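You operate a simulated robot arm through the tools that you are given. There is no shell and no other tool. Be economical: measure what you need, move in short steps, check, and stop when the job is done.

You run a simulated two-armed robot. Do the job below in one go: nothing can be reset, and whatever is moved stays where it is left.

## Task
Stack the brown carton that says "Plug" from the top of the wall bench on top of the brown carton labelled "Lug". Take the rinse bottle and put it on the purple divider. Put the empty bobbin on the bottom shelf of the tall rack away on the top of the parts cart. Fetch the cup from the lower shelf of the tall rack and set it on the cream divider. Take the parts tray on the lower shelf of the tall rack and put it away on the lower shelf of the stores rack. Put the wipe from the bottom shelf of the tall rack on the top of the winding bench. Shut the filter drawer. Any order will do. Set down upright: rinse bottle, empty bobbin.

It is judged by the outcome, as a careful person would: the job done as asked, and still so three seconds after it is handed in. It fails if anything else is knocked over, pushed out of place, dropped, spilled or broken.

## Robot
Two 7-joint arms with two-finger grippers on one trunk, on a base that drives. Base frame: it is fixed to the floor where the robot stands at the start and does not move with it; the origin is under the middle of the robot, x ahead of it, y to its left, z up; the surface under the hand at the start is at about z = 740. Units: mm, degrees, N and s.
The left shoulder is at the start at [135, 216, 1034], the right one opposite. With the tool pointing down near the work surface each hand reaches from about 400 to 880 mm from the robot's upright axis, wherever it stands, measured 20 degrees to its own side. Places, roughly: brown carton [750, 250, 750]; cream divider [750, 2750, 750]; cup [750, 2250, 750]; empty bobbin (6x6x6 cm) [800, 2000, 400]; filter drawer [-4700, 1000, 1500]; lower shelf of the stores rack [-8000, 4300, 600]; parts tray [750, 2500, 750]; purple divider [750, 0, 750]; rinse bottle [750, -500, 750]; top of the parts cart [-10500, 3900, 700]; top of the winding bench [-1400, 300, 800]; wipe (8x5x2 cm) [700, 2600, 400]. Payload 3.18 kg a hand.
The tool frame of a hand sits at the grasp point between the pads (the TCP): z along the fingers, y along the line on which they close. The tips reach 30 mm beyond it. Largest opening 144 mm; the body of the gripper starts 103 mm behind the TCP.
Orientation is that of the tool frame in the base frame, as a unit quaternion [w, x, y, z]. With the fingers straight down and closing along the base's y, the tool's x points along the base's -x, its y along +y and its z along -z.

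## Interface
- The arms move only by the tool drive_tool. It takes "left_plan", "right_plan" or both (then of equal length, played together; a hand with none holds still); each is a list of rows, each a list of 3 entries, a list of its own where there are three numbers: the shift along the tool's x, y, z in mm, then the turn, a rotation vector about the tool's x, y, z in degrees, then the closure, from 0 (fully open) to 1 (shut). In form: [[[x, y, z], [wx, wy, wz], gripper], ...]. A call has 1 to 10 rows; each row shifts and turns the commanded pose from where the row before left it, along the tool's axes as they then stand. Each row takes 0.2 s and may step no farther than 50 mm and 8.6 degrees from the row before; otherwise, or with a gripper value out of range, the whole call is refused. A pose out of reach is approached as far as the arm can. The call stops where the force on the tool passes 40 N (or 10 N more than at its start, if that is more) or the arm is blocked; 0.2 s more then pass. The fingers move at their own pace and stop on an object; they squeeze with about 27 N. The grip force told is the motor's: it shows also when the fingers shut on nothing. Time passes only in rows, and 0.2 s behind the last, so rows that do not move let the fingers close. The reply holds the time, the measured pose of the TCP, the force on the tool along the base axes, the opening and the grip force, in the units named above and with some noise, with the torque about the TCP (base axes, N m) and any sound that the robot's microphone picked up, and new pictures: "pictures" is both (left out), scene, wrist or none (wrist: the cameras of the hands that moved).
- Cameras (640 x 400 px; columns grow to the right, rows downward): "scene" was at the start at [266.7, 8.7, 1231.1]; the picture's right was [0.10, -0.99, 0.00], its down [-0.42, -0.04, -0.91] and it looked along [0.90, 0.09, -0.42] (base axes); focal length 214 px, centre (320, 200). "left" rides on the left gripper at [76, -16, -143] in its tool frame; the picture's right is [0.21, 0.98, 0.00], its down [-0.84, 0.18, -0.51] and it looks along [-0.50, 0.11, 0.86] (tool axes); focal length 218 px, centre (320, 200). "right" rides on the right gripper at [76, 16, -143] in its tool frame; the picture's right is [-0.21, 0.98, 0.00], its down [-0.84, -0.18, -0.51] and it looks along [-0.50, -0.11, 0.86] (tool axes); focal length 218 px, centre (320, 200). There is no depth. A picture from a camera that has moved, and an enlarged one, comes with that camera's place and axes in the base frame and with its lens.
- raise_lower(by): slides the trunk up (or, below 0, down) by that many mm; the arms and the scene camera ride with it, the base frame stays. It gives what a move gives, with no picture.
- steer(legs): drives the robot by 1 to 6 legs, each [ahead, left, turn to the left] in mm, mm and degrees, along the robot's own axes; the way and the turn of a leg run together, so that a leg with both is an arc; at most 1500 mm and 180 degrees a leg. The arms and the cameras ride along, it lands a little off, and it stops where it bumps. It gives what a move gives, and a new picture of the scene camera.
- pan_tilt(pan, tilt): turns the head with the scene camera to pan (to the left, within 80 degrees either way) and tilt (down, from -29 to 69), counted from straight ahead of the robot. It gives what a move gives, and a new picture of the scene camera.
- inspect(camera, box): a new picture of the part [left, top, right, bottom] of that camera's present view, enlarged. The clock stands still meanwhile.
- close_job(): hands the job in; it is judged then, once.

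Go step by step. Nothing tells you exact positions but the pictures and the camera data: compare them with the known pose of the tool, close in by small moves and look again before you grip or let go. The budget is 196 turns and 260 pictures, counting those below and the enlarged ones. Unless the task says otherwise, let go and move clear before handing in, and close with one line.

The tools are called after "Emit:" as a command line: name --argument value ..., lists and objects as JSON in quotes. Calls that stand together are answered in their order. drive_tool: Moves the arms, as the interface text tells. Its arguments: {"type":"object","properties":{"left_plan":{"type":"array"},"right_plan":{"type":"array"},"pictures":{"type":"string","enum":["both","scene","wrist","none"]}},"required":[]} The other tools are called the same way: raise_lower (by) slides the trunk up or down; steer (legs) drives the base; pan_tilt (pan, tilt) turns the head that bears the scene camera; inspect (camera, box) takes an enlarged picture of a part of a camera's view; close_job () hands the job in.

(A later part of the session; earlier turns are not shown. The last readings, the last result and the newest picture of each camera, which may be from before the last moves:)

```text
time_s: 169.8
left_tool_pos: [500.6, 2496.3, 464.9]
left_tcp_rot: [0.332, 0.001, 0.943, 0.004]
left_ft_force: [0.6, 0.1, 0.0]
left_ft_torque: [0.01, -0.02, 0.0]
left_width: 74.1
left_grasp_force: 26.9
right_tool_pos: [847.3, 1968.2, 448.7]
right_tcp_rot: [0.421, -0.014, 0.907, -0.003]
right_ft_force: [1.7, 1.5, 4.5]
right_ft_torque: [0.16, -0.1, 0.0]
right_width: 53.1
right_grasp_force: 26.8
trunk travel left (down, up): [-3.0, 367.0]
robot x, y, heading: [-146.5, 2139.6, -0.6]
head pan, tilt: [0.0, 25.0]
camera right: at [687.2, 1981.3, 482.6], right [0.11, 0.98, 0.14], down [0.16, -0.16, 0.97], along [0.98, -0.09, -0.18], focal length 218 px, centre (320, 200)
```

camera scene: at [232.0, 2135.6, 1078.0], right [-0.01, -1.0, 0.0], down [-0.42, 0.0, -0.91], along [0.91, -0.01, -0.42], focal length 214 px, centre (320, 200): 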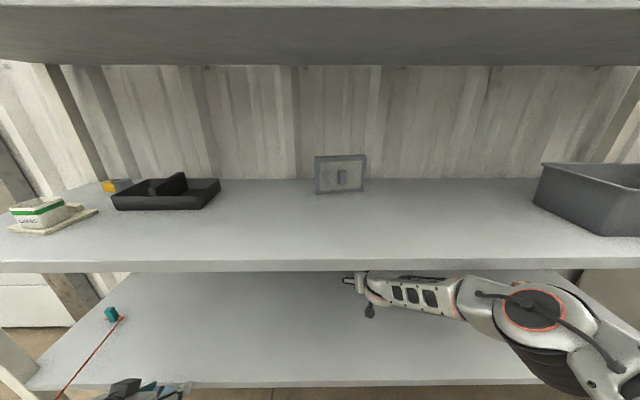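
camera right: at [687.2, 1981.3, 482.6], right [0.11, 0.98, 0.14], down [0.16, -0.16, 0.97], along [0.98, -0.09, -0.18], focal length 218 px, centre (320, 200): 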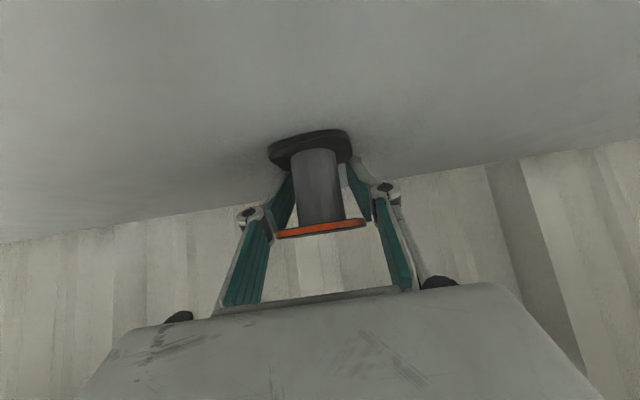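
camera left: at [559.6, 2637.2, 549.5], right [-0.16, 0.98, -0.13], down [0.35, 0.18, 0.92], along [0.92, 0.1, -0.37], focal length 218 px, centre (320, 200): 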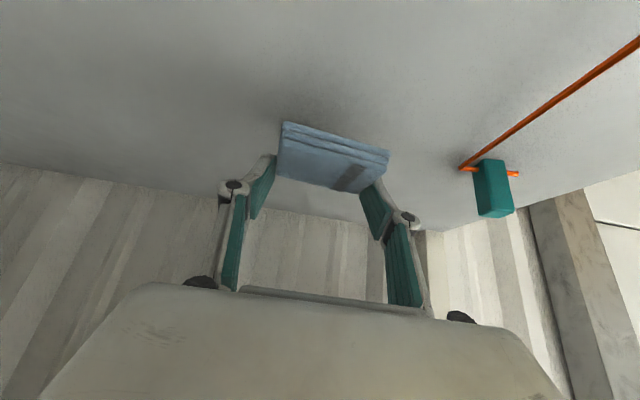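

Emit:
drive_tool --right_plan '[[[-9, 0, -8], [0, 0, 0], 1], [[-11, 0, -9], [0, 0, 0], 1]]' --pictures "none"

Emit:
steer --legs '[[-500, 0, 0]]'

Emit:
inspect --camera "right" --box '[0, 0, 640, 400]'

```text
time_s: 170.4
left_tool_pos: [501.0, 2496.2, 465.5]
left_tcp_rot: [0.333, 0.001, 0.943, 0.003]
left_ft_force: [0.2, -0.5, -0.5]
left_ft_torque: [-0.03, -0.02, -0.01]
left_width: 74.2
left_grasp_force: 27.0
right_tool_pos: [846.4, 1965.7, 473.0]
right_tcp_rot: [0.42, -0.014, 0.907, -0.004]
right_ft_force: [0.0, -0.2, -0.3]
right_ft_torque: [0.04, -0.01, -0.03]
right_width: 53.4
right_grasp_force: 26.8
trunk travel left (down, up): [-3.0, 367.0]
robot x, y, heading: [-146.1, 2139.2, -0.7]
head pan, tilt: [0.0, 25.0]
```

```text
time_s: 173.3
left_tool_pos: [10.8, 2497.3, 464.9]
left_tcp_rot: [0.333, 0.008, 0.943, 0.001]
left_ft_force: [0.8, 0.9, 0.2]
left_ft_torque: [-0.01, -0.02, -0.03]
left_width: 74.1
left_grasp_force: 27.3
right_tool_pos: [349.8, 1961.9, 472.6]
right_tcp_rot: [0.421, -0.008, 0.907, -0.006]
right_ft_force: [0.5, 0.5, -1.4]
right_ft_torque: [0.03, 0.0, -0.02]
right_width: 53.6
right_grasp_force: 26.9
trunk travel left (down, up): [-3.0, 367.0]
robot x, y, heading: [-642.1, 2151.3, -1.3]
head pan, tilt: [0.0, 25.0]
camera scene: at [-263.3, 2139.1, 1078.2], right [-0.02, -1.0, 0.0], down [-0.42, 0.01, -0.91], along [0.91, -0.02, -0.42], focal length 214 px, centre (320, 200)
```

scene: 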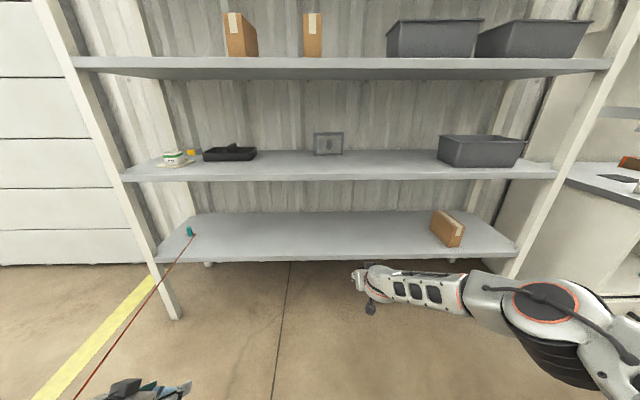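

```text
1.00 times, centred on (320, 200) of right (not enlarged: the box is as wide or as high as the picture)
camera zoom: at [190.5, 1978.1, 507.6], right [0.13, 0.98, 0.14], down [0.16, -0.16, 0.97], along [0.98, -0.1, -0.18], focal length 218 px, centre (320, 200)
```

zoom: 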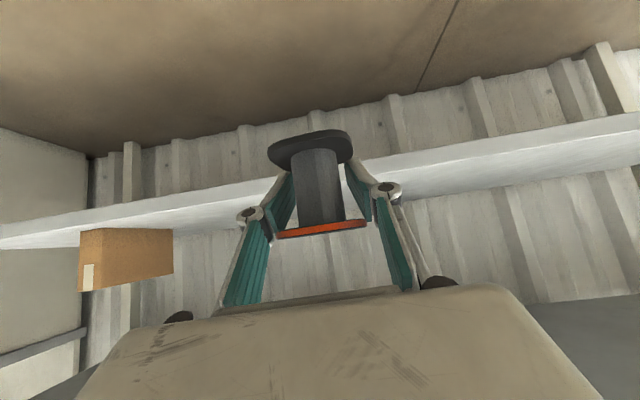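

Bobbin and wipe are both in hand. I'll tuck both hands up and in, then raise the trunk.

Emit:
drive_tool --right_plan '[[[6.4, 0, -46], [0, 0, 0], 1], [[6.4, 0, -46], [0, 0, 0], 1], [[6.4, 0, -46], [0, 0, 0], 1], [[6.4, 0, -46], [0, 0, 0], 1], [[6.4, 0, -46], [0, 0, 0], 1], [[6.4, 0, -46], [0, 0, 0], 1]]' --left_plan '[[[-19, 0, -23], [0, 0, 0], 1], [[-19, 0, -23], [0, 0, 0], 1], [[-19, 0, -23], [0, 0, 0], 1], [[-19, 0, -23], [0, 0, 0], 1], [[-19, 0, -23], [0, 0, 0], 1], [[-19, 0, -23], [0, 0, 0], 1]]' --pictures "scene"

```text
time_s: 174.7
left_tool_pos: [12.5, 2494.7, 643.6]
left_tcp_rot: [0.333, 0.008, 0.943, 0.001]
left_ft_force: [-0.1, -1.0, -0.1]
left_ft_torque: [0.01, -0.02, 0.02]
left_width: 74.1
left_grasp_force: 26.8
right_tool_pos: [221.6, 1962.2, 553.7]
right_tcp_rot: [0.42, -0.008, 0.907, -0.006]
right_ft_force: [0.2, -0.1, -0.4]
right_ft_torque: [-0.03, -0.05, 0.01]
right_width: 53.8
right_grasp_force: 26.6
right hand out of reach, approached as far as the arm can: row 4, 5, 6
trunk travel left (down, up): [-3.0, 367.0]
robot x, y, heading: [-643.0, 2148.0, -1.6]
head pan, tilt: [0.0, 25.0]
camera scene: at [-263.4, 2139.0, 1078.3], right [-0.02, -1.0, 0.0], down [-0.42, 0.01, -0.91], along [0.91, -0.02, -0.42], focal length 214 px, centre (320, 200)
```

scene: 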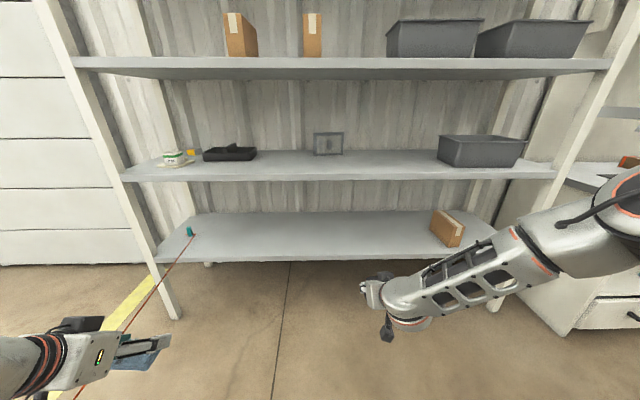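

Emit:
drive_tool --right_plan '[[[-30, 0, -26], [0, 0, 0], 1], [[-30, 0, -26], [0, 0, 0], 1], [[-30, 0, -26], [0, 0, 0], 1], [[-30, 0, -26], [0, 0, 0], 1], [[-30, 0, -26], [0, 0, 0], 1], [[-30, 0, -26], [0, 0, 0], 1]]' --left_plan '[[[-19, 0, -23], [0, 0, 0], 1], [[-19, 0, -23], [0, 0, 0], 1], [[-19, 0, -23], [0, 0, 0], 1], [[-19, 0, -23], [0, 0, 0], 1], [[0, 0, 0], [0, 0, 0], 1], [[0, 0, 0], [0, 0, 0], 1]]' --pictures "none"

```text
time_s: 176.1
left_tool_pos: [14.1, 2496.1, 760.6]
left_tcp_rot: [0.332, 0.007, 0.943, 0.001]
left_ft_force: [-0.2, 0.4, 0.0]
left_ft_torque: [-0.01, 0.02, -0.01]
left_width: 73.9
left_grasp_force: 27.1
right_tool_pos: [222.1, 1967.9, 792.3]
right_tcp_rot: [0.42, -0.008, 0.907, -0.006]
right_ft_force: [-0.3, 0.5, -0.5]
right_ft_torque: [0.01, 0.01, -0.01]
right_width: 53.9
right_grasp_force: 27.2
trunk travel left (down, up): [-3.0, 367.0]
robot x, y, heading: [-641.6, 2152.1, -1.5]
head pan, tilt: [0.0, 25.0]
```

Emit:
drive_tool --right_plan '[[[26, 0, -31], [0, 0, 0], 1], [[26, 0, -31], [0, 0, 0], 1], [[26, 0, -31], [0, 0, 0], 1], [[26, 0, -31], [0, 0, 0], 1]]' --pictures "none"

Emit:
raise_lower --by 118

```text
time_s: 177.1
left_tool_pos: [14.0, 2496.1, 761.9]
left_tcp_rot: [0.332, 0.007, 0.943, 0.001]
left_ft_force: [-0.4, -0.1, 0.4]
left_ft_torque: [-0.01, 0.0, 0.01]
left_width: 73.9
left_grasp_force: 26.9
right_tool_pos: [58.1, 1965.0, 792.1]
right_tcp_rot: [0.42, -0.007, 0.907, -0.007]
right_ft_force: [0.3, -0.4, 0.1]
right_ft_torque: [0.02, 0.05, 0.02]
right_width: 54.3
right_grasp_force: 27.0
trunk travel left (down, up): [-3.0, 367.0]
robot x, y, heading: [-642.4, 2148.4, -1.3]
head pan, tilt: [0.0, 25.0]
```

```text
time_s: 178.6
left_tool_pos: [14.7, 2493.5, 878.3]
left_tcp_rot: [0.331, 0.007, 0.944, 0.001]
left_ft_force: [0.8, 0.3, -1.9]
left_ft_torque: [0.04, -0.02, -0.01]
left_width: 73.9
left_grasp_force: 26.7
right_tool_pos: [59.3, 1963.4, 906.9]
right_tcp_rot: [0.418, -0.008, 0.909, -0.005]
right_ft_force: [-0.1, -0.2, -0.7]
right_ft_torque: [0.01, -0.03, 0.01]
right_width: 54.2
right_grasp_force: 26.7
trunk travel left (down, up): [-121.0, 249.0]
robot x, y, heading: [-643.7, 2145.4, -1.4]
head pan, tilt: [0.0, 25.0]
```

Emit:
steer --legs '[[250, 0, 0], [0, -1400, 0], [0, -450, 0]]'

```text
time_s: 196.4
left_tool_pos: [198.9, 637.5, 881.7]
left_tcp_rot: [0.332, 0.019, 0.943, -0.004]
left_ft_force: [0.2, -0.6, -0.5]
left_ft_torque: [0.01, -0.02, 0.06]
left_width: 73.7
left_grasp_force: 26.5
right_tool_pos: [230.0, 107.0, 910.6]
right_tcp_rot: [0.42, 0.003, 0.908, -0.011]
right_ft_force: [0.3, -0.1, 0.2]
right_ft_torque: [-0.01, -0.02, -0.04]
right_width: 38.5
right_grasp_force: 27.4
trunk travel left (down, up): [-121.0, 249.0]
robot x, y, heading: [-465.7, 307.0, -2.6]
head pan, tilt: [0.0, 25.0]
camera scene: at [-199.8, 294.9, 1231.0], right [-0.05, -1.0, 0.0], down [-0.42, 0.02, -0.91], along [0.91, -0.04, -0.42], focal length 214 px, centre (320, 200)
```

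scene: 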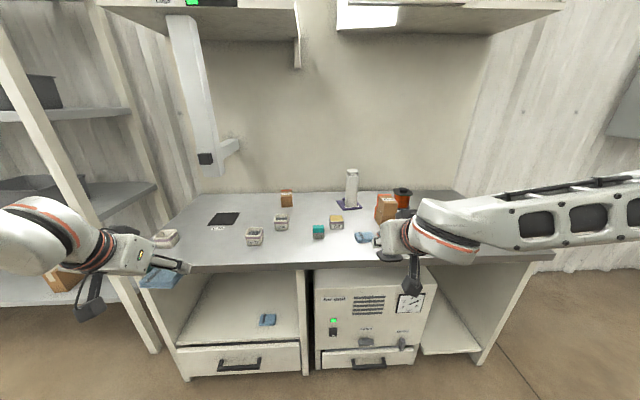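

The right grip width changed from 54 to 38.5, so I'll check the bobbin at once.

Emit:
inspect --camera "right" --box '[0, 0, 640, 400]'

Emit:
inspect --camera "scene" --box '[360, 180, 460, 300]'

```text
1.00 times, centred on (320, 200) of right (not enlarged: the box is as wide or as high as the picture)
camera zoom: at [71.6, 126.6, 944.8], right [0.15, 0.98, 0.14], down [0.16, -0.17, 0.97], along [0.98, -0.12, -0.18], focal length 218 px, centre (320, 200)
```

zoom: 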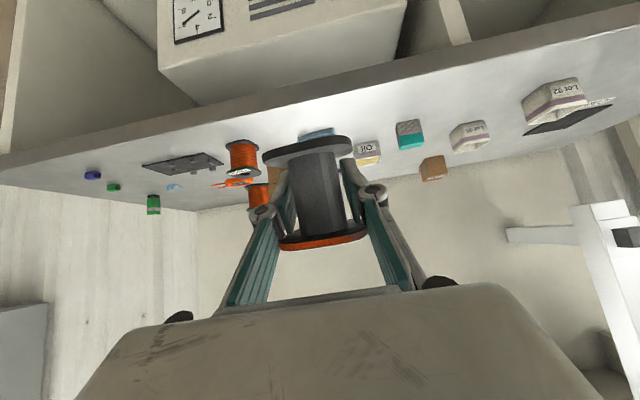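

```text
3.33 times, centred on (410, 240) of scene
camera zoom: at [-199.8, 294.9, 1231.0], right [-0.05, -1.0, 0.0], down [-0.42, 0.02, -0.91], along [0.91, -0.04, -0.42], focal length 715 px, centre (20, 67)
```

zoom: 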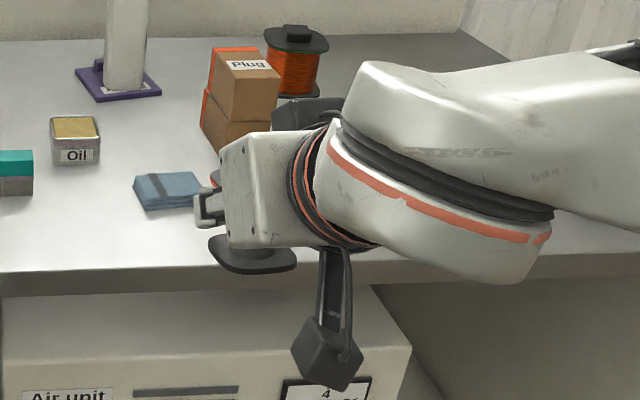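

The bobbin has slid so the fingers now hold its core between the flanges. It is still upright and well caged. I'll turn to the winding bench.

Emit:
steer --legs '[[160, 0, 0], [0, 0, 92], [0, 0, 90]]'

Emit:
inspect --camera "right" --box '[0, 0, 640, 400]'

```text
time_s: 205.5
left_tool_pos: [-966.8, -36.2, 881.0]
left_tcp_rot: [-0.001, 0.943, -0.015, -0.332]
left_ft_force: [-0.6, 0.5, 0.1]
left_ft_torque: [-0.01, -0.03, 0.01]
left_width: 73.8
left_grasp_force: 27.1
right_tool_pos: [-1002.8, 497.9, 910.5]
right_tcp_rot: [-0.01, 0.907, 0.001, -0.42]
right_ft_force: [-0.4, -0.7, 0.0]
right_ft_torque: [-0.01, -0.02, -0.01]
right_width: 38.0
right_grasp_force: 26.8
trunk travel left (down, up): [-121.0, 249.0]
robot x, y, heading: [-307.1, 298.6, 177.8]
head pan, tilt: [0.0, 25.0]
camera scene: at [-572.2, 310.5, 1231.0], right [0.04, 1.0, 0.0], down [0.42, -0.02, -0.91], along [-0.91, 0.04, -0.42], focal length 214 px, centre (320, 200)
```

scene: 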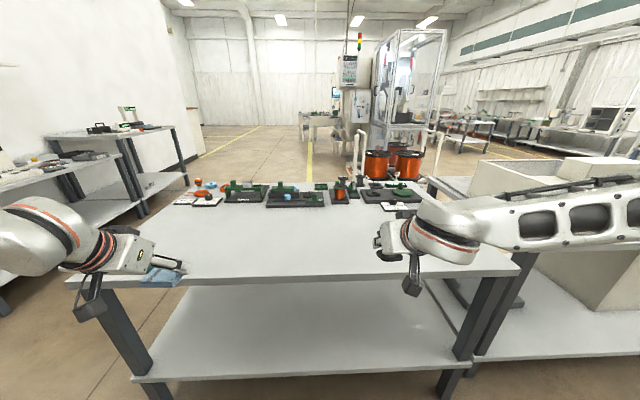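

```text
1.00 times, centred on (320, 200) of right (not enlarged: the box is as wide or as high as the picture)
camera zoom: at [-845.6, 478.5, 944.8], right [-0.14, -0.98, 0.14], down [-0.16, 0.16, 0.97], along [-0.98, 0.11, -0.18], focal length 218 px, centre (320, 200)
```

zoom: 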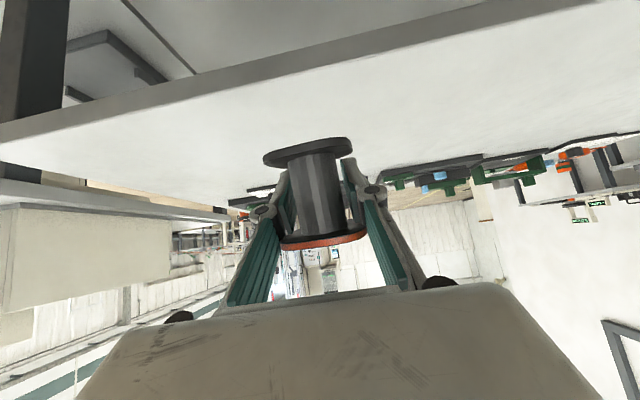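

The front strip of the winding bench is clear. I'll reach the left hand forward over it and start lowering.

Emit:
drive_tool --left_plan '[[[-31, 0, 25.2], [0, 0, 0], 1], [[-31, 0, 25.2], [0, 0, 0], 1], [[-31, 0, 25.2], [0, 0, 0], 1], [[-31, 0, 25.2], [0, 0, 0], 1], [[9.4, 0, 11.7], [0, 0, 0], 1]]' --pictures "both"

```text
time_s: 206.7
left_tool_pos: [-1128.4, -29.2, 865.4]
left_tcp_rot: [-0.002, 0.943, -0.015, -0.332]
left_ft_force: [0.1, -0.1, -0.6]
left_ft_torque: [0.06, 0.02, 0.02]
left_width: 73.7
left_grasp_force: 27.1
right_tool_pos: [-1003.2, 495.8, 910.6]
right_tcp_rot: [-0.009, 0.907, 0.002, -0.42]
right_ft_force: [0.2, 0.0, -0.6]
right_ft_torque: [-0.01, 0.02, 0.0]
right_width: 37.7
right_grasp_force: 27.3
trunk travel left (down, up): [-121.0, 249.0]
robot x, y, heading: [-302.2, 294.7, 177.9]
head pan, tilt: [0.0, 25.0]
camera scene: at [-572.1, 310.5, 1231.0], right [0.04, 1.0, 0.0], down [0.42, -0.02, -0.91], along [-0.91, 0.04, -0.42], focal length 214 px, centre (320, 200)
camera left: at [-977.1, -16.3, 928.1], right [0.13, -0.98, -0.12], down [-0.34, -0.16, 0.93], along [-0.93, -0.08, -0.36], focal length 218 px, centre (320, 200)
```

scene: 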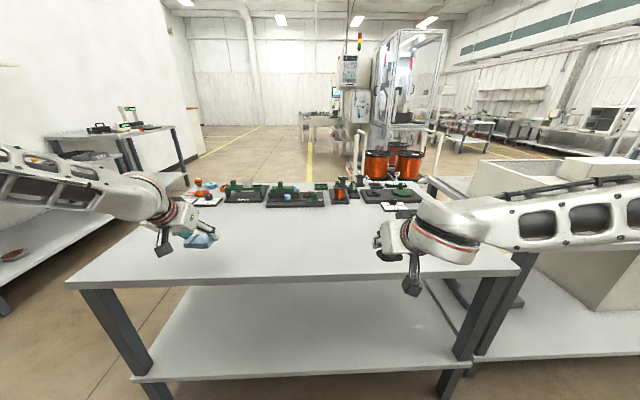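
left: 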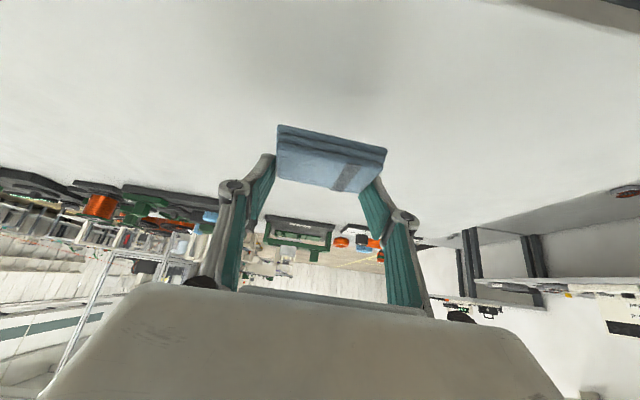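

Emit:
drive_tool --left_plan '[[[6.3, 0, 7.8], [0, 0, 0], 1], [[6.3, 0, 7.8], [0, 0, 0], 1], [[3.1, 0, 3.9], [0, 0, 0], 1], [[3.1, 0, 3.9], [0, 0, 0], 1], [[0, 0, 0], [0, 0, 0], 1]]' --pictures "wrist"

```text
time_s: 207.9
left_tool_pos: [-1128.4, -29.7, 834.1]
left_tcp_rot: [-0.001, 0.943, -0.014, -0.332]
left_ft_force: [-0.1, 0.8, -0.2]
left_ft_torque: [-0.02, 0.02, 0.01]
left_width: 73.8
left_grasp_force: 27.0
right_tool_pos: [-1003.2, 495.8, 910.4]
right_tcp_rot: [-0.009, 0.908, 0.001, -0.42]
right_ft_force: [-0.2, 0.0, -0.9]
right_ft_torque: [-0.03, -0.02, 0.0]
right_width: 37.7
right_grasp_force: 27.4
trunk travel left (down, up): [-121.0, 249.0]
robot x, y, heading: [-305.3, 299.7, 177.7]
head pan, tilt: [0.0, 25.0]
camera left: at [-977.0, -16.1, 898.5], right [0.13, -0.98, -0.12], down [-0.34, -0.16, 0.92], along [-0.93, -0.08, -0.36], focal length 218 px, centre (320, 200)
```

left: 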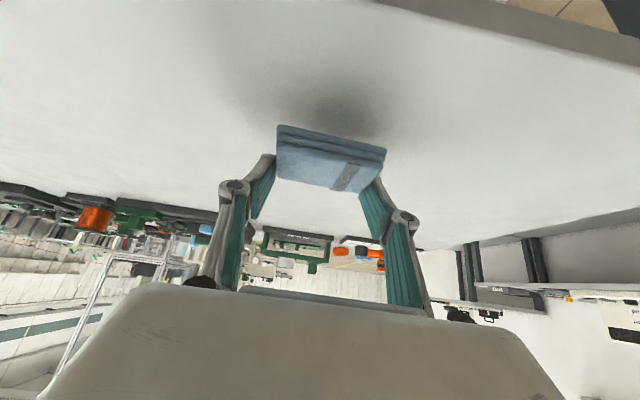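

Emit:
drive_tool --left_plan '[[[5, 0, 6.2], [0, 0, 0], 1], [[5, 0, 6.2], [0, 0, 0], 1], [[3.1, 0, 3.9], [0, 0, 0], 1], [[3.1, 0, 3.9], [0, 0, 0], 1], [[3.1, 0, 3.9], [0, 0, 0], 1], [[0, 0, 0], [0, 0, 0], 1]]' --pictures "wrist"

```text
time_s: 209.3
left_tool_pos: [-1127.2, -29.5, 810.5]
left_tcp_rot: [-0.002, 0.942, -0.014, -0.335]
left_ft_force: [-0.5, -2.3, 12.8]
left_ft_torque: [0.49, 0.2, 0.06]
left_width: 74.1
left_grasp_force: 26.7
right_tool_pos: [-1003.1, 494.9, 912.4]
right_tcp_rot: [-0.009, 0.907, 0.001, -0.421]
right_ft_force: [-0.4, -0.4, 0.4]
right_ft_torque: [0.03, 0.02, -0.01]
right_width: 37.5
right_grasp_force: 26.8
trunk travel left (down, up): [-121.0, 249.0]
robot x, y, heading: [-304.7, 300.3, 177.7]
head pan, tilt: [0.0, 25.0]
camera left: at [-977.1, -16.6, 871.6], right [0.13, -0.98, -0.13], down [-0.34, -0.16, 0.93], along [-0.93, -0.08, -0.35], focal length 218 px, centre (320, 200)
```

left: 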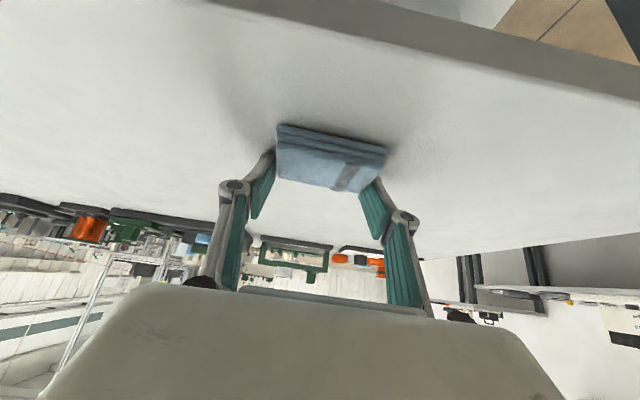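

Emit:
drive_tool --left_plan '[[[0, 0, 0], [0, 0, 0], 0.7], [[0, 0, 0], [0, 0, 0], 0.2], [[0, 0, 0], [0, 0, 0], 0.2], [[-9.5, 0, -11.7], [0, 0, 0], 0.2], [[-12.6, 0, -15.6], [0, 0, 0], 0.2], [[-12.6, 0, -35], [0, 0, 0], 0.2], [[10, 0, -45], [0, 0, 0], 0.2]]' --pictures "both"

```text
time_s: 210.9
left_tool_pos: [-1079.0, -31.8, 904.8]
left_tcp_rot: [-0.002, 0.943, -0.015, -0.334]
left_ft_force: [-0.2, 0.1, 0.0]
left_ft_torque: [0.01, 0.01, 0.04]
left_width: 115.5
left_grasp_force: 0.1
right_tool_pos: [-1001.4, 496.4, 912.3]
right_tcp_rot: [-0.01, 0.907, 0.001, -0.422]
right_ft_force: [0.9, -0.1, 0.8]
right_ft_torque: [-0.03, -0.02, 0.0]
right_width: 37.8
right_grasp_force: 26.8
trunk travel left (down, up): [-121.0, 249.0]
robot x, y, heading: [-304.9, 298.4, 177.6]
head pan, tilt: [0.0, 25.0]
camera scene: at [-570.3, 310.6, 1231.8], right [0.04, 1.0, 0.0], down [0.42, -0.02, -0.91], along [-0.91, 0.04, -0.42], focal length 214 px, centre (320, 200)
camera left: at [-928.4, -18.9, 967.9], right [0.13, -0.98, -0.12], down [-0.34, -0.16, 0.93], along [-0.93, -0.08, -0.36], focal length 218 px, centre (320, 200)
```

scene: 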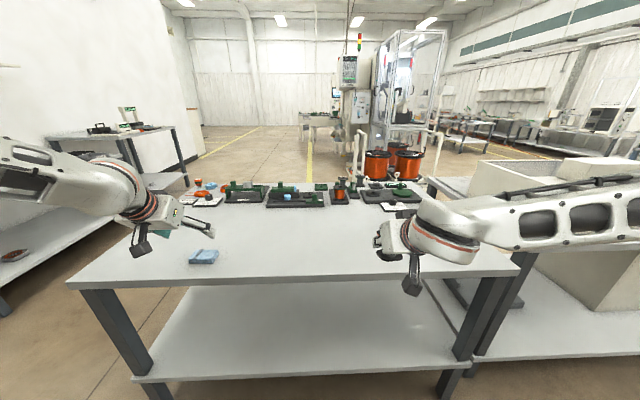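
left: 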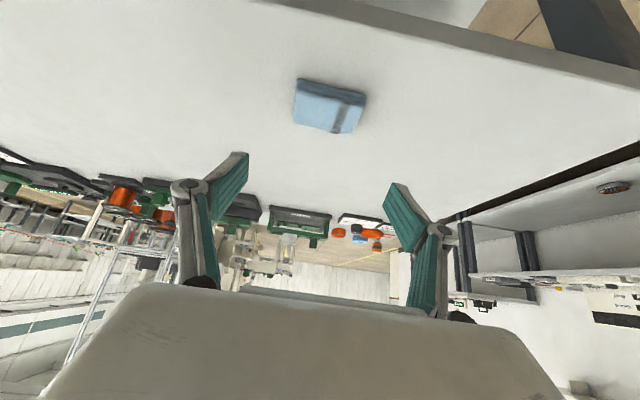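

The wipe is on the winding bench. Returning to the rack for the tray with the left hand, bobbin still in the right.

Emit:
drive_tool --left_plan '[[[31, 0, -25], [0, 0, 0], 0.2], [[31, 0, -25], [0, 0, 0], 0.2], [[31, 0, -25], [0, 0, 0], 0.2]]' --pictures "none"

Emit:
steer --legs '[[0, 0, -90], [0, 0, -88], [0, 1400, 0], [-60, 400, 0]]'

```text
time_s: 211.7
left_tool_pos: [-959.8, -34.5, 903.3]
left_tcp_rot: [-0.002, 0.943, -0.015, -0.333]
left_ft_force: [0.9, -0.4, -0.2]
left_ft_torque: [-0.01, 0.05, 0.02]
left_width: 115.2
left_grasp_force: 0.1
right_tool_pos: [-1003.1, 495.4, 911.4]
right_tcp_rot: [-0.009, 0.907, 0.001, -0.421]
right_ft_force: [-0.1, -0.2, -0.8]
right_ft_torque: [0.01, 0.0, 0.02]
right_width: 37.5
right_grasp_force: 27.2
trunk travel left (down, up): [-121.0, 249.0]
robot x, y, heading: [-303.9, 295.5, 177.8]
head pan, tilt: [0.0, 25.0]
```

```text
time_s: 235.2
left_tool_pos: [327.6, 2412.5, 904.0]
left_tcp_rot: [0.332, 0.013, 0.943, -0.001]
left_ft_force: [0.6, -0.8, -0.5]
left_ft_torque: [-0.02, 0.0, -0.03]
left_width: 115.3
left_grasp_force: 0.1
right_tool_pos: [373.4, 1880.4, 909.1]
right_tcp_rot: [0.421, -0.003, 0.907, -0.008]
right_ft_force: [0.0, -0.4, -0.5]
right_ft_torque: [0.01, -0.02, 0.0]
right_width: 37.5
right_grasp_force: 27.2
trunk travel left (down, up): [-121.0, 249.0]
robot x, y, heading: [-325.2, 2075.0, -1.9]
head pan, tilt: [0.0, 25.0]
camera scene: at [-59.9, 2063.6, 1231.0], right [-0.03, -1.0, 0.0], down [-0.42, 0.01, -0.91], along [0.91, -0.03, -0.42], focal length 214 px, centre (320, 200)
```

scene: 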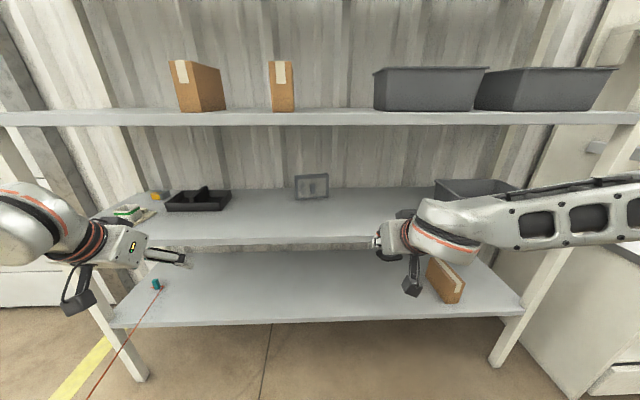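

Emit:
steer --legs '[[0, 120, 2]]'

Emit:
inspect --camera "scene" --box '[120, 160, 260, 240]'

Emit:
inspect --camera "left" --box '[0, 0, 640, 400]'

```text
time_s: 236.8
left_tool_pos: [318.4, 2552.1, 903.7]
left_tcp_rot: [0.332, -0.004, 0.943, 0.005]
left_ft_force: [0.5, -1.0, 0.4]
left_ft_torque: [0.01, -0.01, -0.04]
left_width: 115.2
left_grasp_force: 0.2
right_tool_pos: [381.7, 2023.4, 910.5]
right_tcp_rot: [0.421, -0.018, 0.907, -0.001]
right_ft_force: [-0.7, -0.3, -0.3]
right_ft_torque: [-0.02, 0.02, 0.0]
right_width: 37.4
right_grasp_force: 27.3
trunk travel left (down, up): [-121.0, 249.0]
robot x, y, heading: [-326.7, 2190.0, 0.1]
head pan, tilt: [0.0, 25.0]
camera scene: at [-57.7, 2191.0, 1231.0], right [0.0, -1.0, 0.0], down [-0.42, 0.0, -0.91], along [0.91, 0.0, -0.42], focal length 214 px, centre (320, 200)
```

scene: 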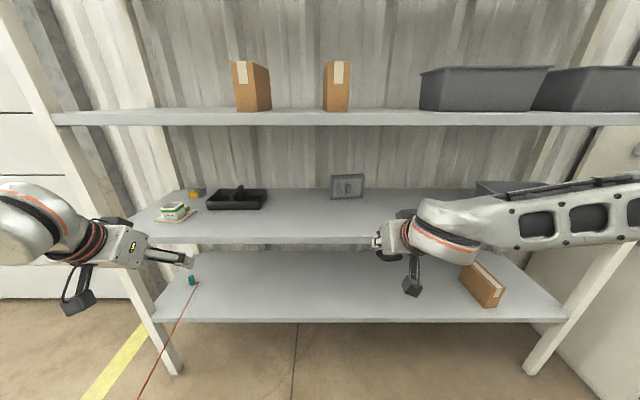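

```text
4.57 times, centred on (190, 200) of scene
camera zoom: at [-57.7, 2191.0, 1231.0], right [0.0, -1.0, 0.0], down [-0.42, 0.0, -0.91], along [0.91, 0.0, -0.42], focal length 980 px, centre (914, 200)
```

zoom: 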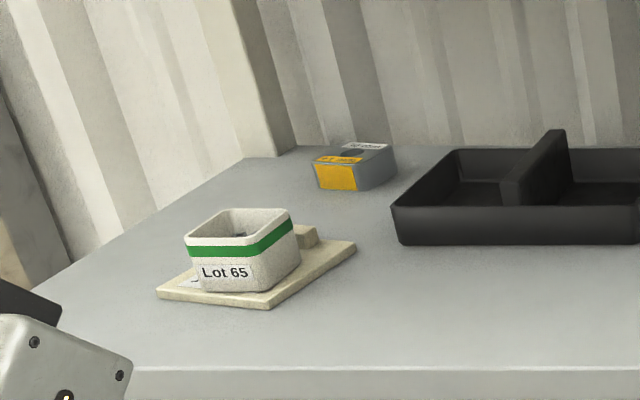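

```text
1.00 times, centred on (320, 200) of left (not enlarged: the box is as wide or as high as the picture)
camera zoom: at [169.2, 2535.3, 965.9], right [-0.17, 0.98, -0.12], down [0.34, 0.18, 0.92], along [0.93, 0.12, -0.36], focal length 218 px, centre (320, 200)
```

zoom: 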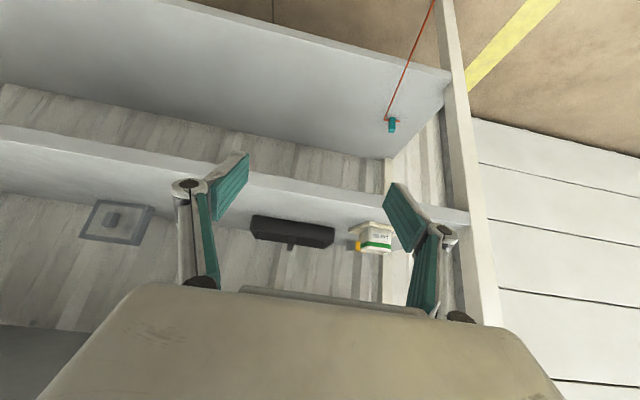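

Emit:
steer --legs '[[150, 0, 0]]'

Emit:
drive_tool --left_plan '[[[-31, 0, 25], [0, 0, 0], 0.5], [[-31, 0, 25], [0, 0, 0], 0.5], [[-31, 0, 25], [0, 0, 0], 0.5], [[-31, 0, 25], [0, 0, 0], 0.5], [[-31, 0, 25], [0, 0, 0], 0.5], [[-31, 0, 25], [0, 0, 0], 0.5]]' --pictures "both"

```text
time_s: 238.2
left_tool_pos: [465.6, 2551.9, 903.5]
left_tcp_rot: [0.332, -0.003, 0.943, 0.004]
left_ft_force: [-0.3, 0.7, -0.5]
left_ft_torque: [-0.02, 0.02, -0.01]
left_width: 115.1
left_grasp_force: 0.1
right_tool_pos: [528.7, 2022.1, 910.7]
right_tcp_rot: [0.42, -0.017, 0.907, -0.002]
right_ft_force: [0.8, -0.1, 0.2]
right_ft_torque: [-0.02, -0.02, -0.03]
right_width: 37.5
right_grasp_force: 27.2
trunk travel left (down, up): [-121.0, 249.0]
robot x, y, heading: [-178.6, 2193.6, 0.3]
head pan, tilt: [0.0, 25.0]
camera scene: at [89.7, 2190.3, 1230.9], right [0.0, -1.0, 0.0], down [-0.42, 0.0, -0.91], along [0.91, 0.0, -0.42], focal length 214 px, centre (320, 200)
```

scene: 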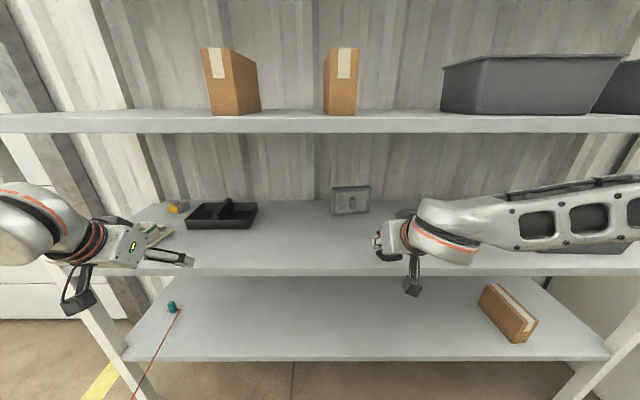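

```text
time_s: 239.6
left_tool_pos: [704.1, 2553.6, 901.1]
left_tcp_rot: [0.331, -0.003, 0.944, 0.005]
left_ft_force: [0.3, 1.1, -0.5]
left_ft_torque: [0.0, 0.02, 0.0]
left_width: 71.7
left_grasp_force: 0.1
right_tool_pos: [527.6, 2023.4, 908.4]
right_tcp_rot: [0.42, -0.019, 0.907, -0.001]
right_ft_force: [-0.1, -0.2, -0.5]
right_ft_torque: [-0.03, -0.04, 0.0]
right_width: 37.7
right_grasp_force: 27.3
trunk travel left (down, up): [-121.0, 249.0]
robot x, y, heading: [-177.1, 2190.2, -0.1]
head pan, tilt: [0.0, 25.0]
camera scene: at [90.5, 2190.5, 1230.4], right [0.0, -1.0, 0.0], down [-0.42, 0.0, -0.91], along [0.91, 0.0, -0.42], focal length 214 px, centre (320, 200)
camera left: at [555.2, 2535.8, 964.6], right [-0.17, 0.98, -0.12], down [0.34, 0.18, 0.92], along [0.93, 0.12, -0.36], focal length 218 px, centre (320, 200)
```

scene: 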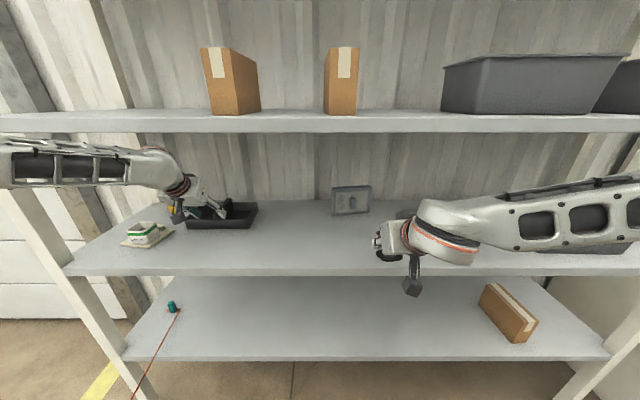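
left: 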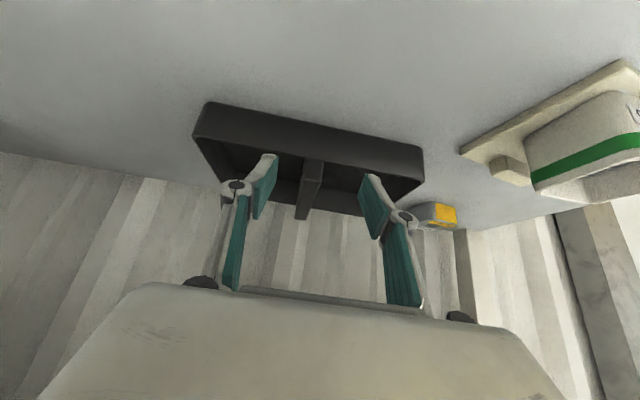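

Emit:
drive_tool --left_plan '[[[-33, -3, 22], [0, 0, 0], 0.5], [[-33, -3, 22], [0, 0, 0], 0.5], [[8, 0, 18], [0, 0, 0], 0.5], [[10, 0, 14], [0, 0, 0], 0.5]]' --pictures "both"

Emit:
inspect --camera "scene" --box '[150, 160, 290, 250]'

```text
time_s: 240.6
left_tool_pos: [756.5, 2555.6, 878.9]
left_tcp_rot: [0.331, -0.003, 0.943, 0.005]
left_ft_force: [1.4, -0.4, -0.1]
left_ft_torque: [0.06, 0.0, -0.01]
left_width: 72.0
left_grasp_force: 0.1
left hand out of reach, approached as far as the arm can: row 2, 3
right_tool_pos: [528.2, 2022.8, 908.7]
right_tcp_rot: [0.42, -0.019, 0.907, 0.0]
right_ft_force: [0.8, 0.1, -0.7]
right_ft_torque: [0.02, 0.01, -0.01]
right_width: 37.5
right_grasp_force: 27.0
trunk travel left (down, up): [-121.0, 249.0]
robot x, y, heading: [-176.7, 2190.1, -0.2]
head pan, tilt: [0.0, 25.0]
camera scene: at [89.9, 2190.1, 1230.5], right [0.0, -1.0, 0.0], down [-0.42, 0.0, -0.91], along [0.91, 0.0, -0.42], focal length 214 px, centre (320, 200)
camera left: at [607.8, 2538.2, 941.6], right [-0.17, 0.98, -0.12], down [0.34, 0.18, 0.92], along [0.93, 0.12, -0.36], focal length 218 px, centre (320, 200)
```

scene: 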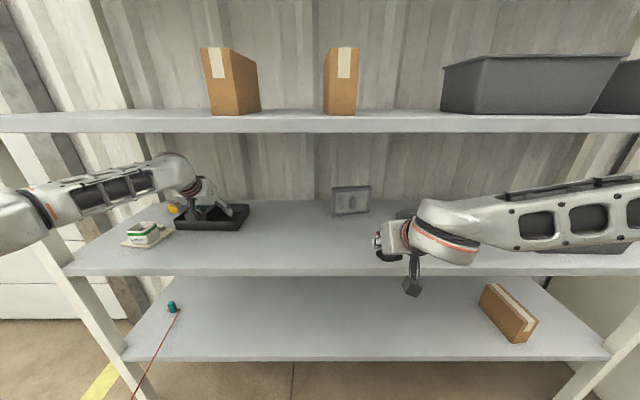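
left: 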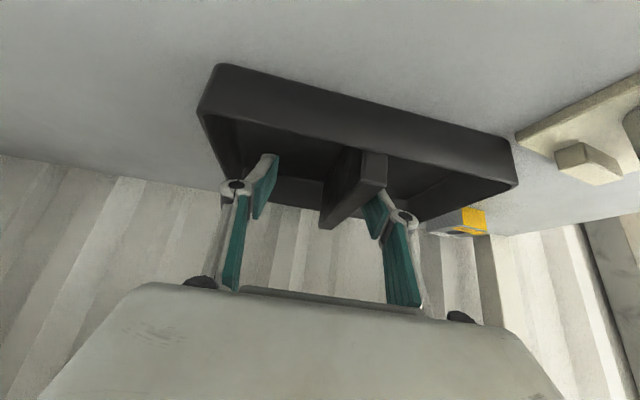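

```text
4.44 times, centred on (220, 205) of scene
camera zoom: at [89.9, 2190.1, 1230.5], right [0.0, -1.0, 0.0], down [-0.42, 0.0, -0.91], along [0.91, 0.0, -0.42], focal length 953 px, centre (764, 178)
```

zoom: 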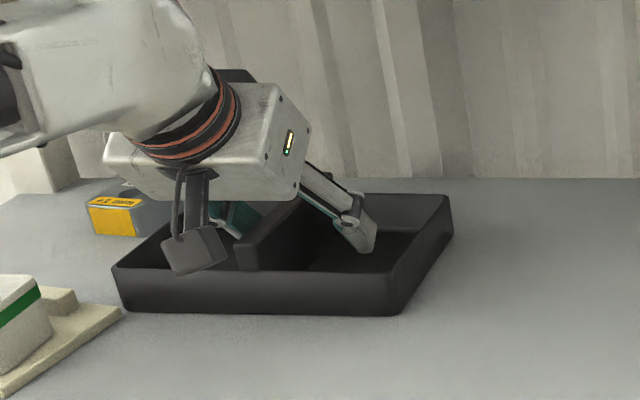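

The tray got nudged about 3 cm and the arm is at its reach limit. I'll lift the fingers out, move the base closer and re-measure.

Emit:
drive_tool --left_plan '[[[-6, 0, -20], [0, 0, 0], 0.5], [[0, 0, -40], [0, 0, 0], 0.5], [[10, 0, -40], [0, 0, 0], 0.5]]' --pictures "both"

Emit:
inspect --camera "scene" --box '[110, 160, 290, 260]'

```text
time_s: 241.6
left_tool_pos: [687.5, 2556.3, 926.1]
left_tcp_rot: [0.312, -0.003, 0.95, 0.008]
left_ft_force: [-0.5, 0.5, 0.7]
left_ft_torque: [0.02, 0.02, -0.01]
left_width: 72.0
left_grasp_force: 0.0
right_tool_pos: [531.6, 2022.6, 907.1]
right_tcp_rot: [0.418, -0.018, 0.908, -0.002]
right_ft_force: [0.0, 0.2, 0.1]
right_ft_torque: [-0.01, 0.02, 0.0]
right_width: 37.2
right_grasp_force: 27.1
trunk travel left (down, up): [-121.0, 249.0]
robot x, y, heading: [-181.5, 2192.9, -0.2]
head pan, tilt: [0.0, 25.0]
stopped in row 3 (left hand): the arm was blocked; the commanded pose is now the measured one
camera scene: at [95.0, 2191.8, 1229.1], right [0.0, -1.0, 0.0], down [-0.43, 0.0, -0.9], along [0.9, 0.0, -0.43], focal length 214 px, centre (320, 200)
camera left: at [541.4, 2539.0, 994.8], right [-0.18, 0.98, -0.11], down [0.38, 0.17, 0.91], along [0.91, 0.12, -0.4], focal length 218 px, centre (320, 200)
```

scene: 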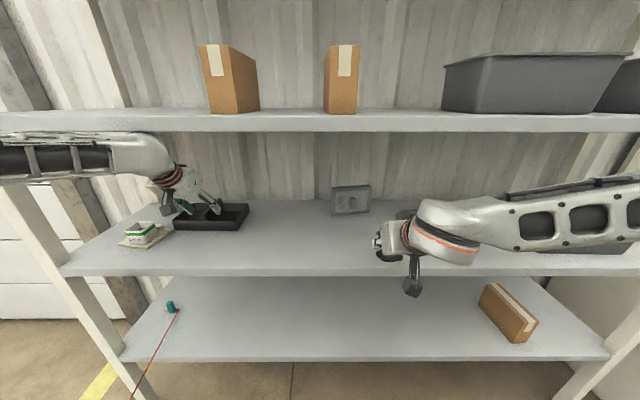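
left: 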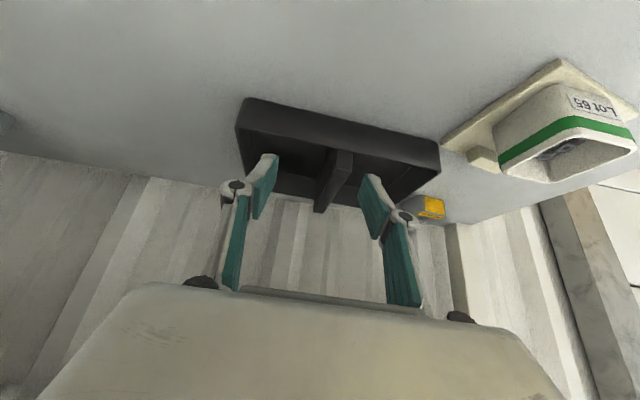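

```text
3.56 times, centred on (200, 210) of scene
camera zoom: at [95.0, 2191.8, 1229.1], right [0.0, -1.0, 0.0], down [-0.43, 0.0, -0.9], along [0.9, 0.0, -0.43], focal length 763 px, centre (747, 164)
```

zoom: 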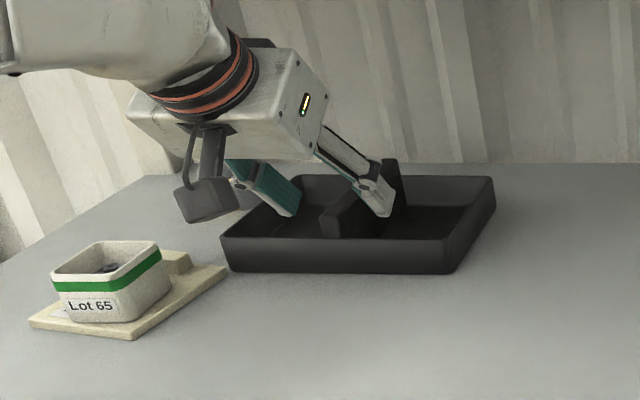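

Emit:
drive_tool --left_plan '[[[12, 0, 16], [0, 0, 0], 0.5], [[15, 0, -12], [0, 0, 0], 0.5]]' --pictures "none"

Emit:
steer --legs '[[70, 20, 0]]'

Emit:
inspect --camera "left" --box '[0, 0, 640, 400]'

```text
time_s: 242.2
left_tool_pos: [667.0, 2553.9, 928.7]
left_tcp_rot: [0.327, -0.003, 0.945, 0.005]
left_ft_force: [0.0, -0.7, -0.4]
left_ft_torque: [0.01, 0.02, 0.01]
left_width: 72.0
left_grasp_force: 0.1
right_tool_pos: [529.3, 2022.4, 913.0]
right_tcp_rot: [0.422, -0.017, 0.907, -0.002]
right_ft_force: [-0.7, 0.1, -0.8]
right_ft_torque: [-0.05, -0.01, 0.0]
right_width: 37.4
right_grasp_force: 27.1
trunk travel left (down, up): [-121.0, 249.0]
robot x, y, heading: [-174.9, 2190.2, -0.1]
head pan, tilt: [0.0, 25.0]
```

```text
time_s: 243.2
left_tool_pos: [741.2, 2577.5, 915.3]
left_tcp_rot: [0.319, -0.005, 0.948, 0.006]
left_ft_force: [-0.5, -0.6, 0.9]
left_ft_torque: [-0.02, 0.01, 0.02]
left_width: 72.2
left_grasp_force: 0.1
right_tool_pos: [602.5, 2043.8, 905.0]
right_tcp_rot: [0.418, -0.018, 0.908, -0.003]
right_ft_force: [0.6, 0.0, -0.4]
right_ft_torque: [-0.03, 0.0, 0.0]
right_width: 37.5
right_grasp_force: 27.1
trunk travel left (down, up): [-121.0, 249.0]
robot x, y, heading: [-108.0, 2207.3, -0.1]
head pan, tilt: [0.0, 25.0]
camera scene: at [165.6, 2212.2, 1229.2], right [0.0, -1.0, 0.0], down [-0.43, 0.0, -0.9], along [0.9, 0.0, -0.43], focal length 214 px, centre (320, 200)
```

scene: 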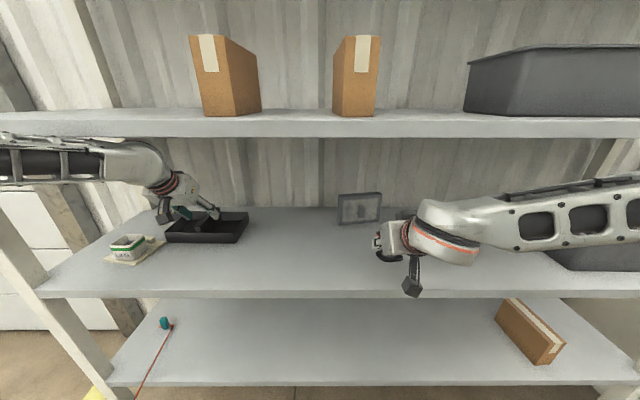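

```text
1.00 times, centred on (320, 200) of left (not enlarged: the box is as wide or as high as the picture)
camera zoom: at [594.5, 2559.5, 982.4], right [-0.18, 0.98, -0.12], down [0.36, 0.18, 0.91], along [0.91, 0.12, -0.39], focal length 218 px, centre (320, 200)
```

zoom: 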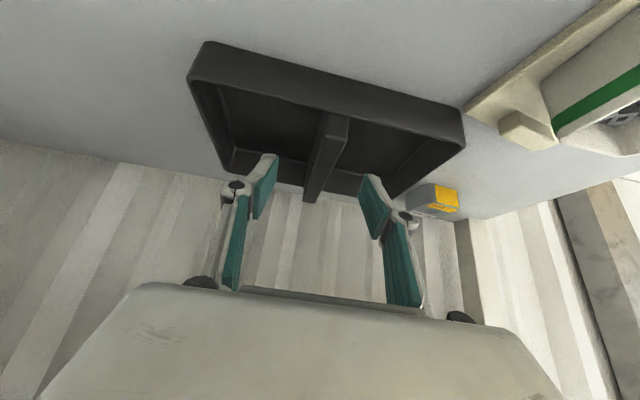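

Emit:
drive_tool --left_plan '[[[2, 1, 20], [0, 0, 0], 0.5], [[-1, 0, 22], [0, 0, 0], 0.5], [[-1, 0, 15], [0, 0, 0], 0.5]]' --pictures "wrist"

```text
time_s: 244.0
left_tool_pos: [774.5, 2577.7, 876.7]
left_tcp_rot: [0.323, -0.005, 0.946, 0.007]
left_ft_force: [0.3, 0.0, -0.6]
left_ft_torque: [0.03, -0.02, -0.01]
left_width: 72.1
left_grasp_force: 0.0
right_tool_pos: [600.6, 2040.9, 909.7]
right_tcp_rot: [0.421, -0.019, 0.907, 0.0]
right_ft_force: [0.6, 0.7, -0.2]
right_ft_torque: [0.0, -0.03, -0.02]
right_width: 37.7
right_grasp_force: 26.9
trunk travel left (down, up): [-121.0, 249.0]
robot x, y, heading: [-106.2, 2214.4, 0.0]
head pan, tilt: [0.0, 25.0]
camera left: at [626.9, 2559.4, 943.9], right [-0.18, 0.98, -0.12], down [0.36, 0.18, 0.92], along [0.92, 0.12, -0.38], focal length 218 px, centre (320, 200)
```

left: 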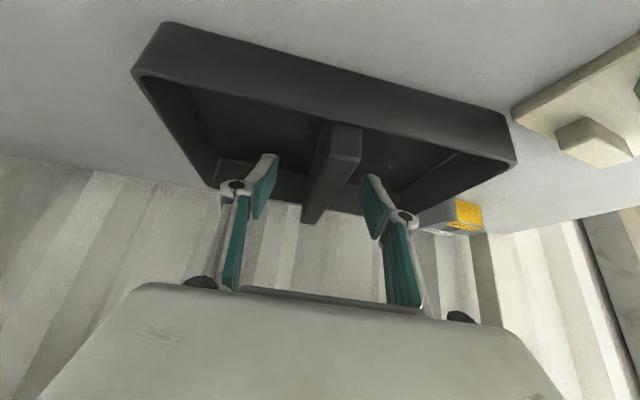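

Emit:
drive_tool --left_plan '[[[4.5, 0, 6.5], [0, 0, 0], 0.5], [[0, 0, 0], [0, 0, 0], 0.8], [[0, 0, 0], [0, 0, 0], 1], [[0, 0, 0], [0, 0, 0], 1]]' --pictures "wrist"

```text
time_s: 245.0
left_tool_pos: [774.0, 2577.7, 867.5]
left_tcp_rot: [0.322, -0.004, 0.947, 0.006]
left_ft_force: [0.0, -0.2, -0.3]
left_ft_torque: [0.05, -0.05, -0.11]
left_width: 17.6
left_grasp_force: 27.7
right_tool_pos: [598.8, 2040.8, 910.4]
right_tcp_rot: [0.42, -0.017, 0.907, -0.002]
right_ft_force: [-0.5, 0.1, -0.9]
right_ft_torque: [-0.04, 0.02, 0.03]
right_width: 37.5
right_grasp_force: 26.9
trunk travel left (down, up): [-121.0, 249.0]
robot x, y, heading: [-103.7, 2208.4, -0.2]
head pan, tilt: [0.0, 25.0]
camera left: at [627.0, 2560.1, 934.6], right [-0.18, 0.98, -0.12], down [0.36, 0.17, 0.92], along [0.92, 0.12, -0.38], focal length 218 px, centre (320, 200)
```

left: 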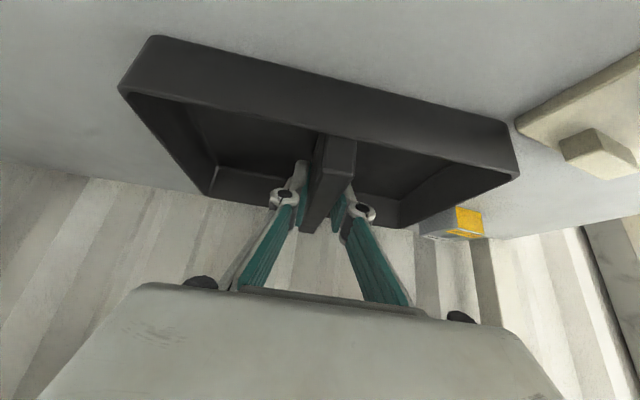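

Emit:
drive_tool --left_plan '[[[-6.7, 0, -8.7], [0, 0, 0], 1], [[-6.7, 0, -8.7], [0, 0, 0], 1], [[0, 0, 0], [0, 0, 0], 1]]' --pictures "both"

```text
time_s: 245.8
left_tool_pos: [773.0, 2576.6, 889.3]
left_tcp_rot: [0.321, -0.003, 0.947, 0.006]
left_ft_force: [0.5, -0.6, -1.4]
left_ft_torque: [0.01, 0.02, 0.03]
left_width: 17.4
left_grasp_force: 26.7
right_tool_pos: [599.2, 2041.2, 909.0]
right_tcp_rot: [0.419, -0.017, 0.908, -0.001]
right_ft_force: [0.0, 0.1, -0.9]
right_ft_torque: [0.02, -0.01, -0.02]
right_width: 37.5
right_grasp_force: 27.4
trunk travel left (down, up): [-121.0, 249.0]
robot x, y, heading: [-103.2, 2210.7, -0.0]
head pan, tilt: [0.0, 25.0]
camera scene: at [161.5, 2209.3, 1230.8], right [0.0, -1.0, 0.0], down [-0.42, 0.0, -0.91], along [0.91, 0.0, -0.42], focal length 214 px, centre (320, 200)
camera left: at [626.3, 2559.3, 956.5], right [-0.18, 0.98, -0.12], down [0.36, 0.17, 0.92], along [0.92, 0.12, -0.38], focal length 218 px, centre (320, 200)
```

scene: 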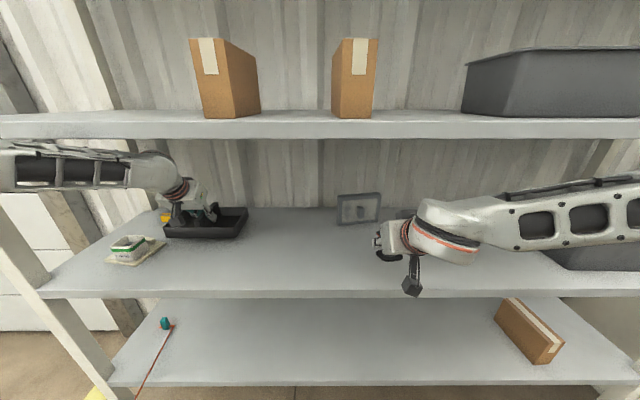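
left: 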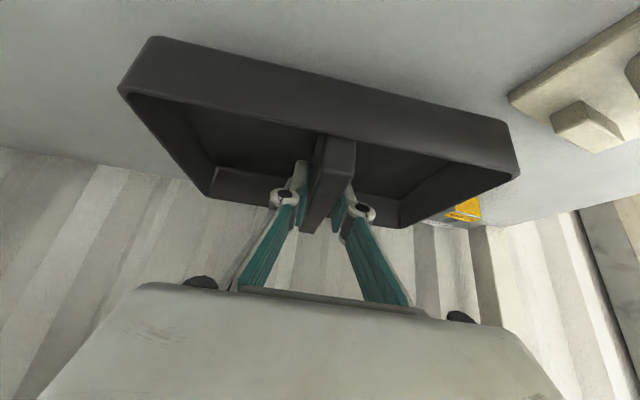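

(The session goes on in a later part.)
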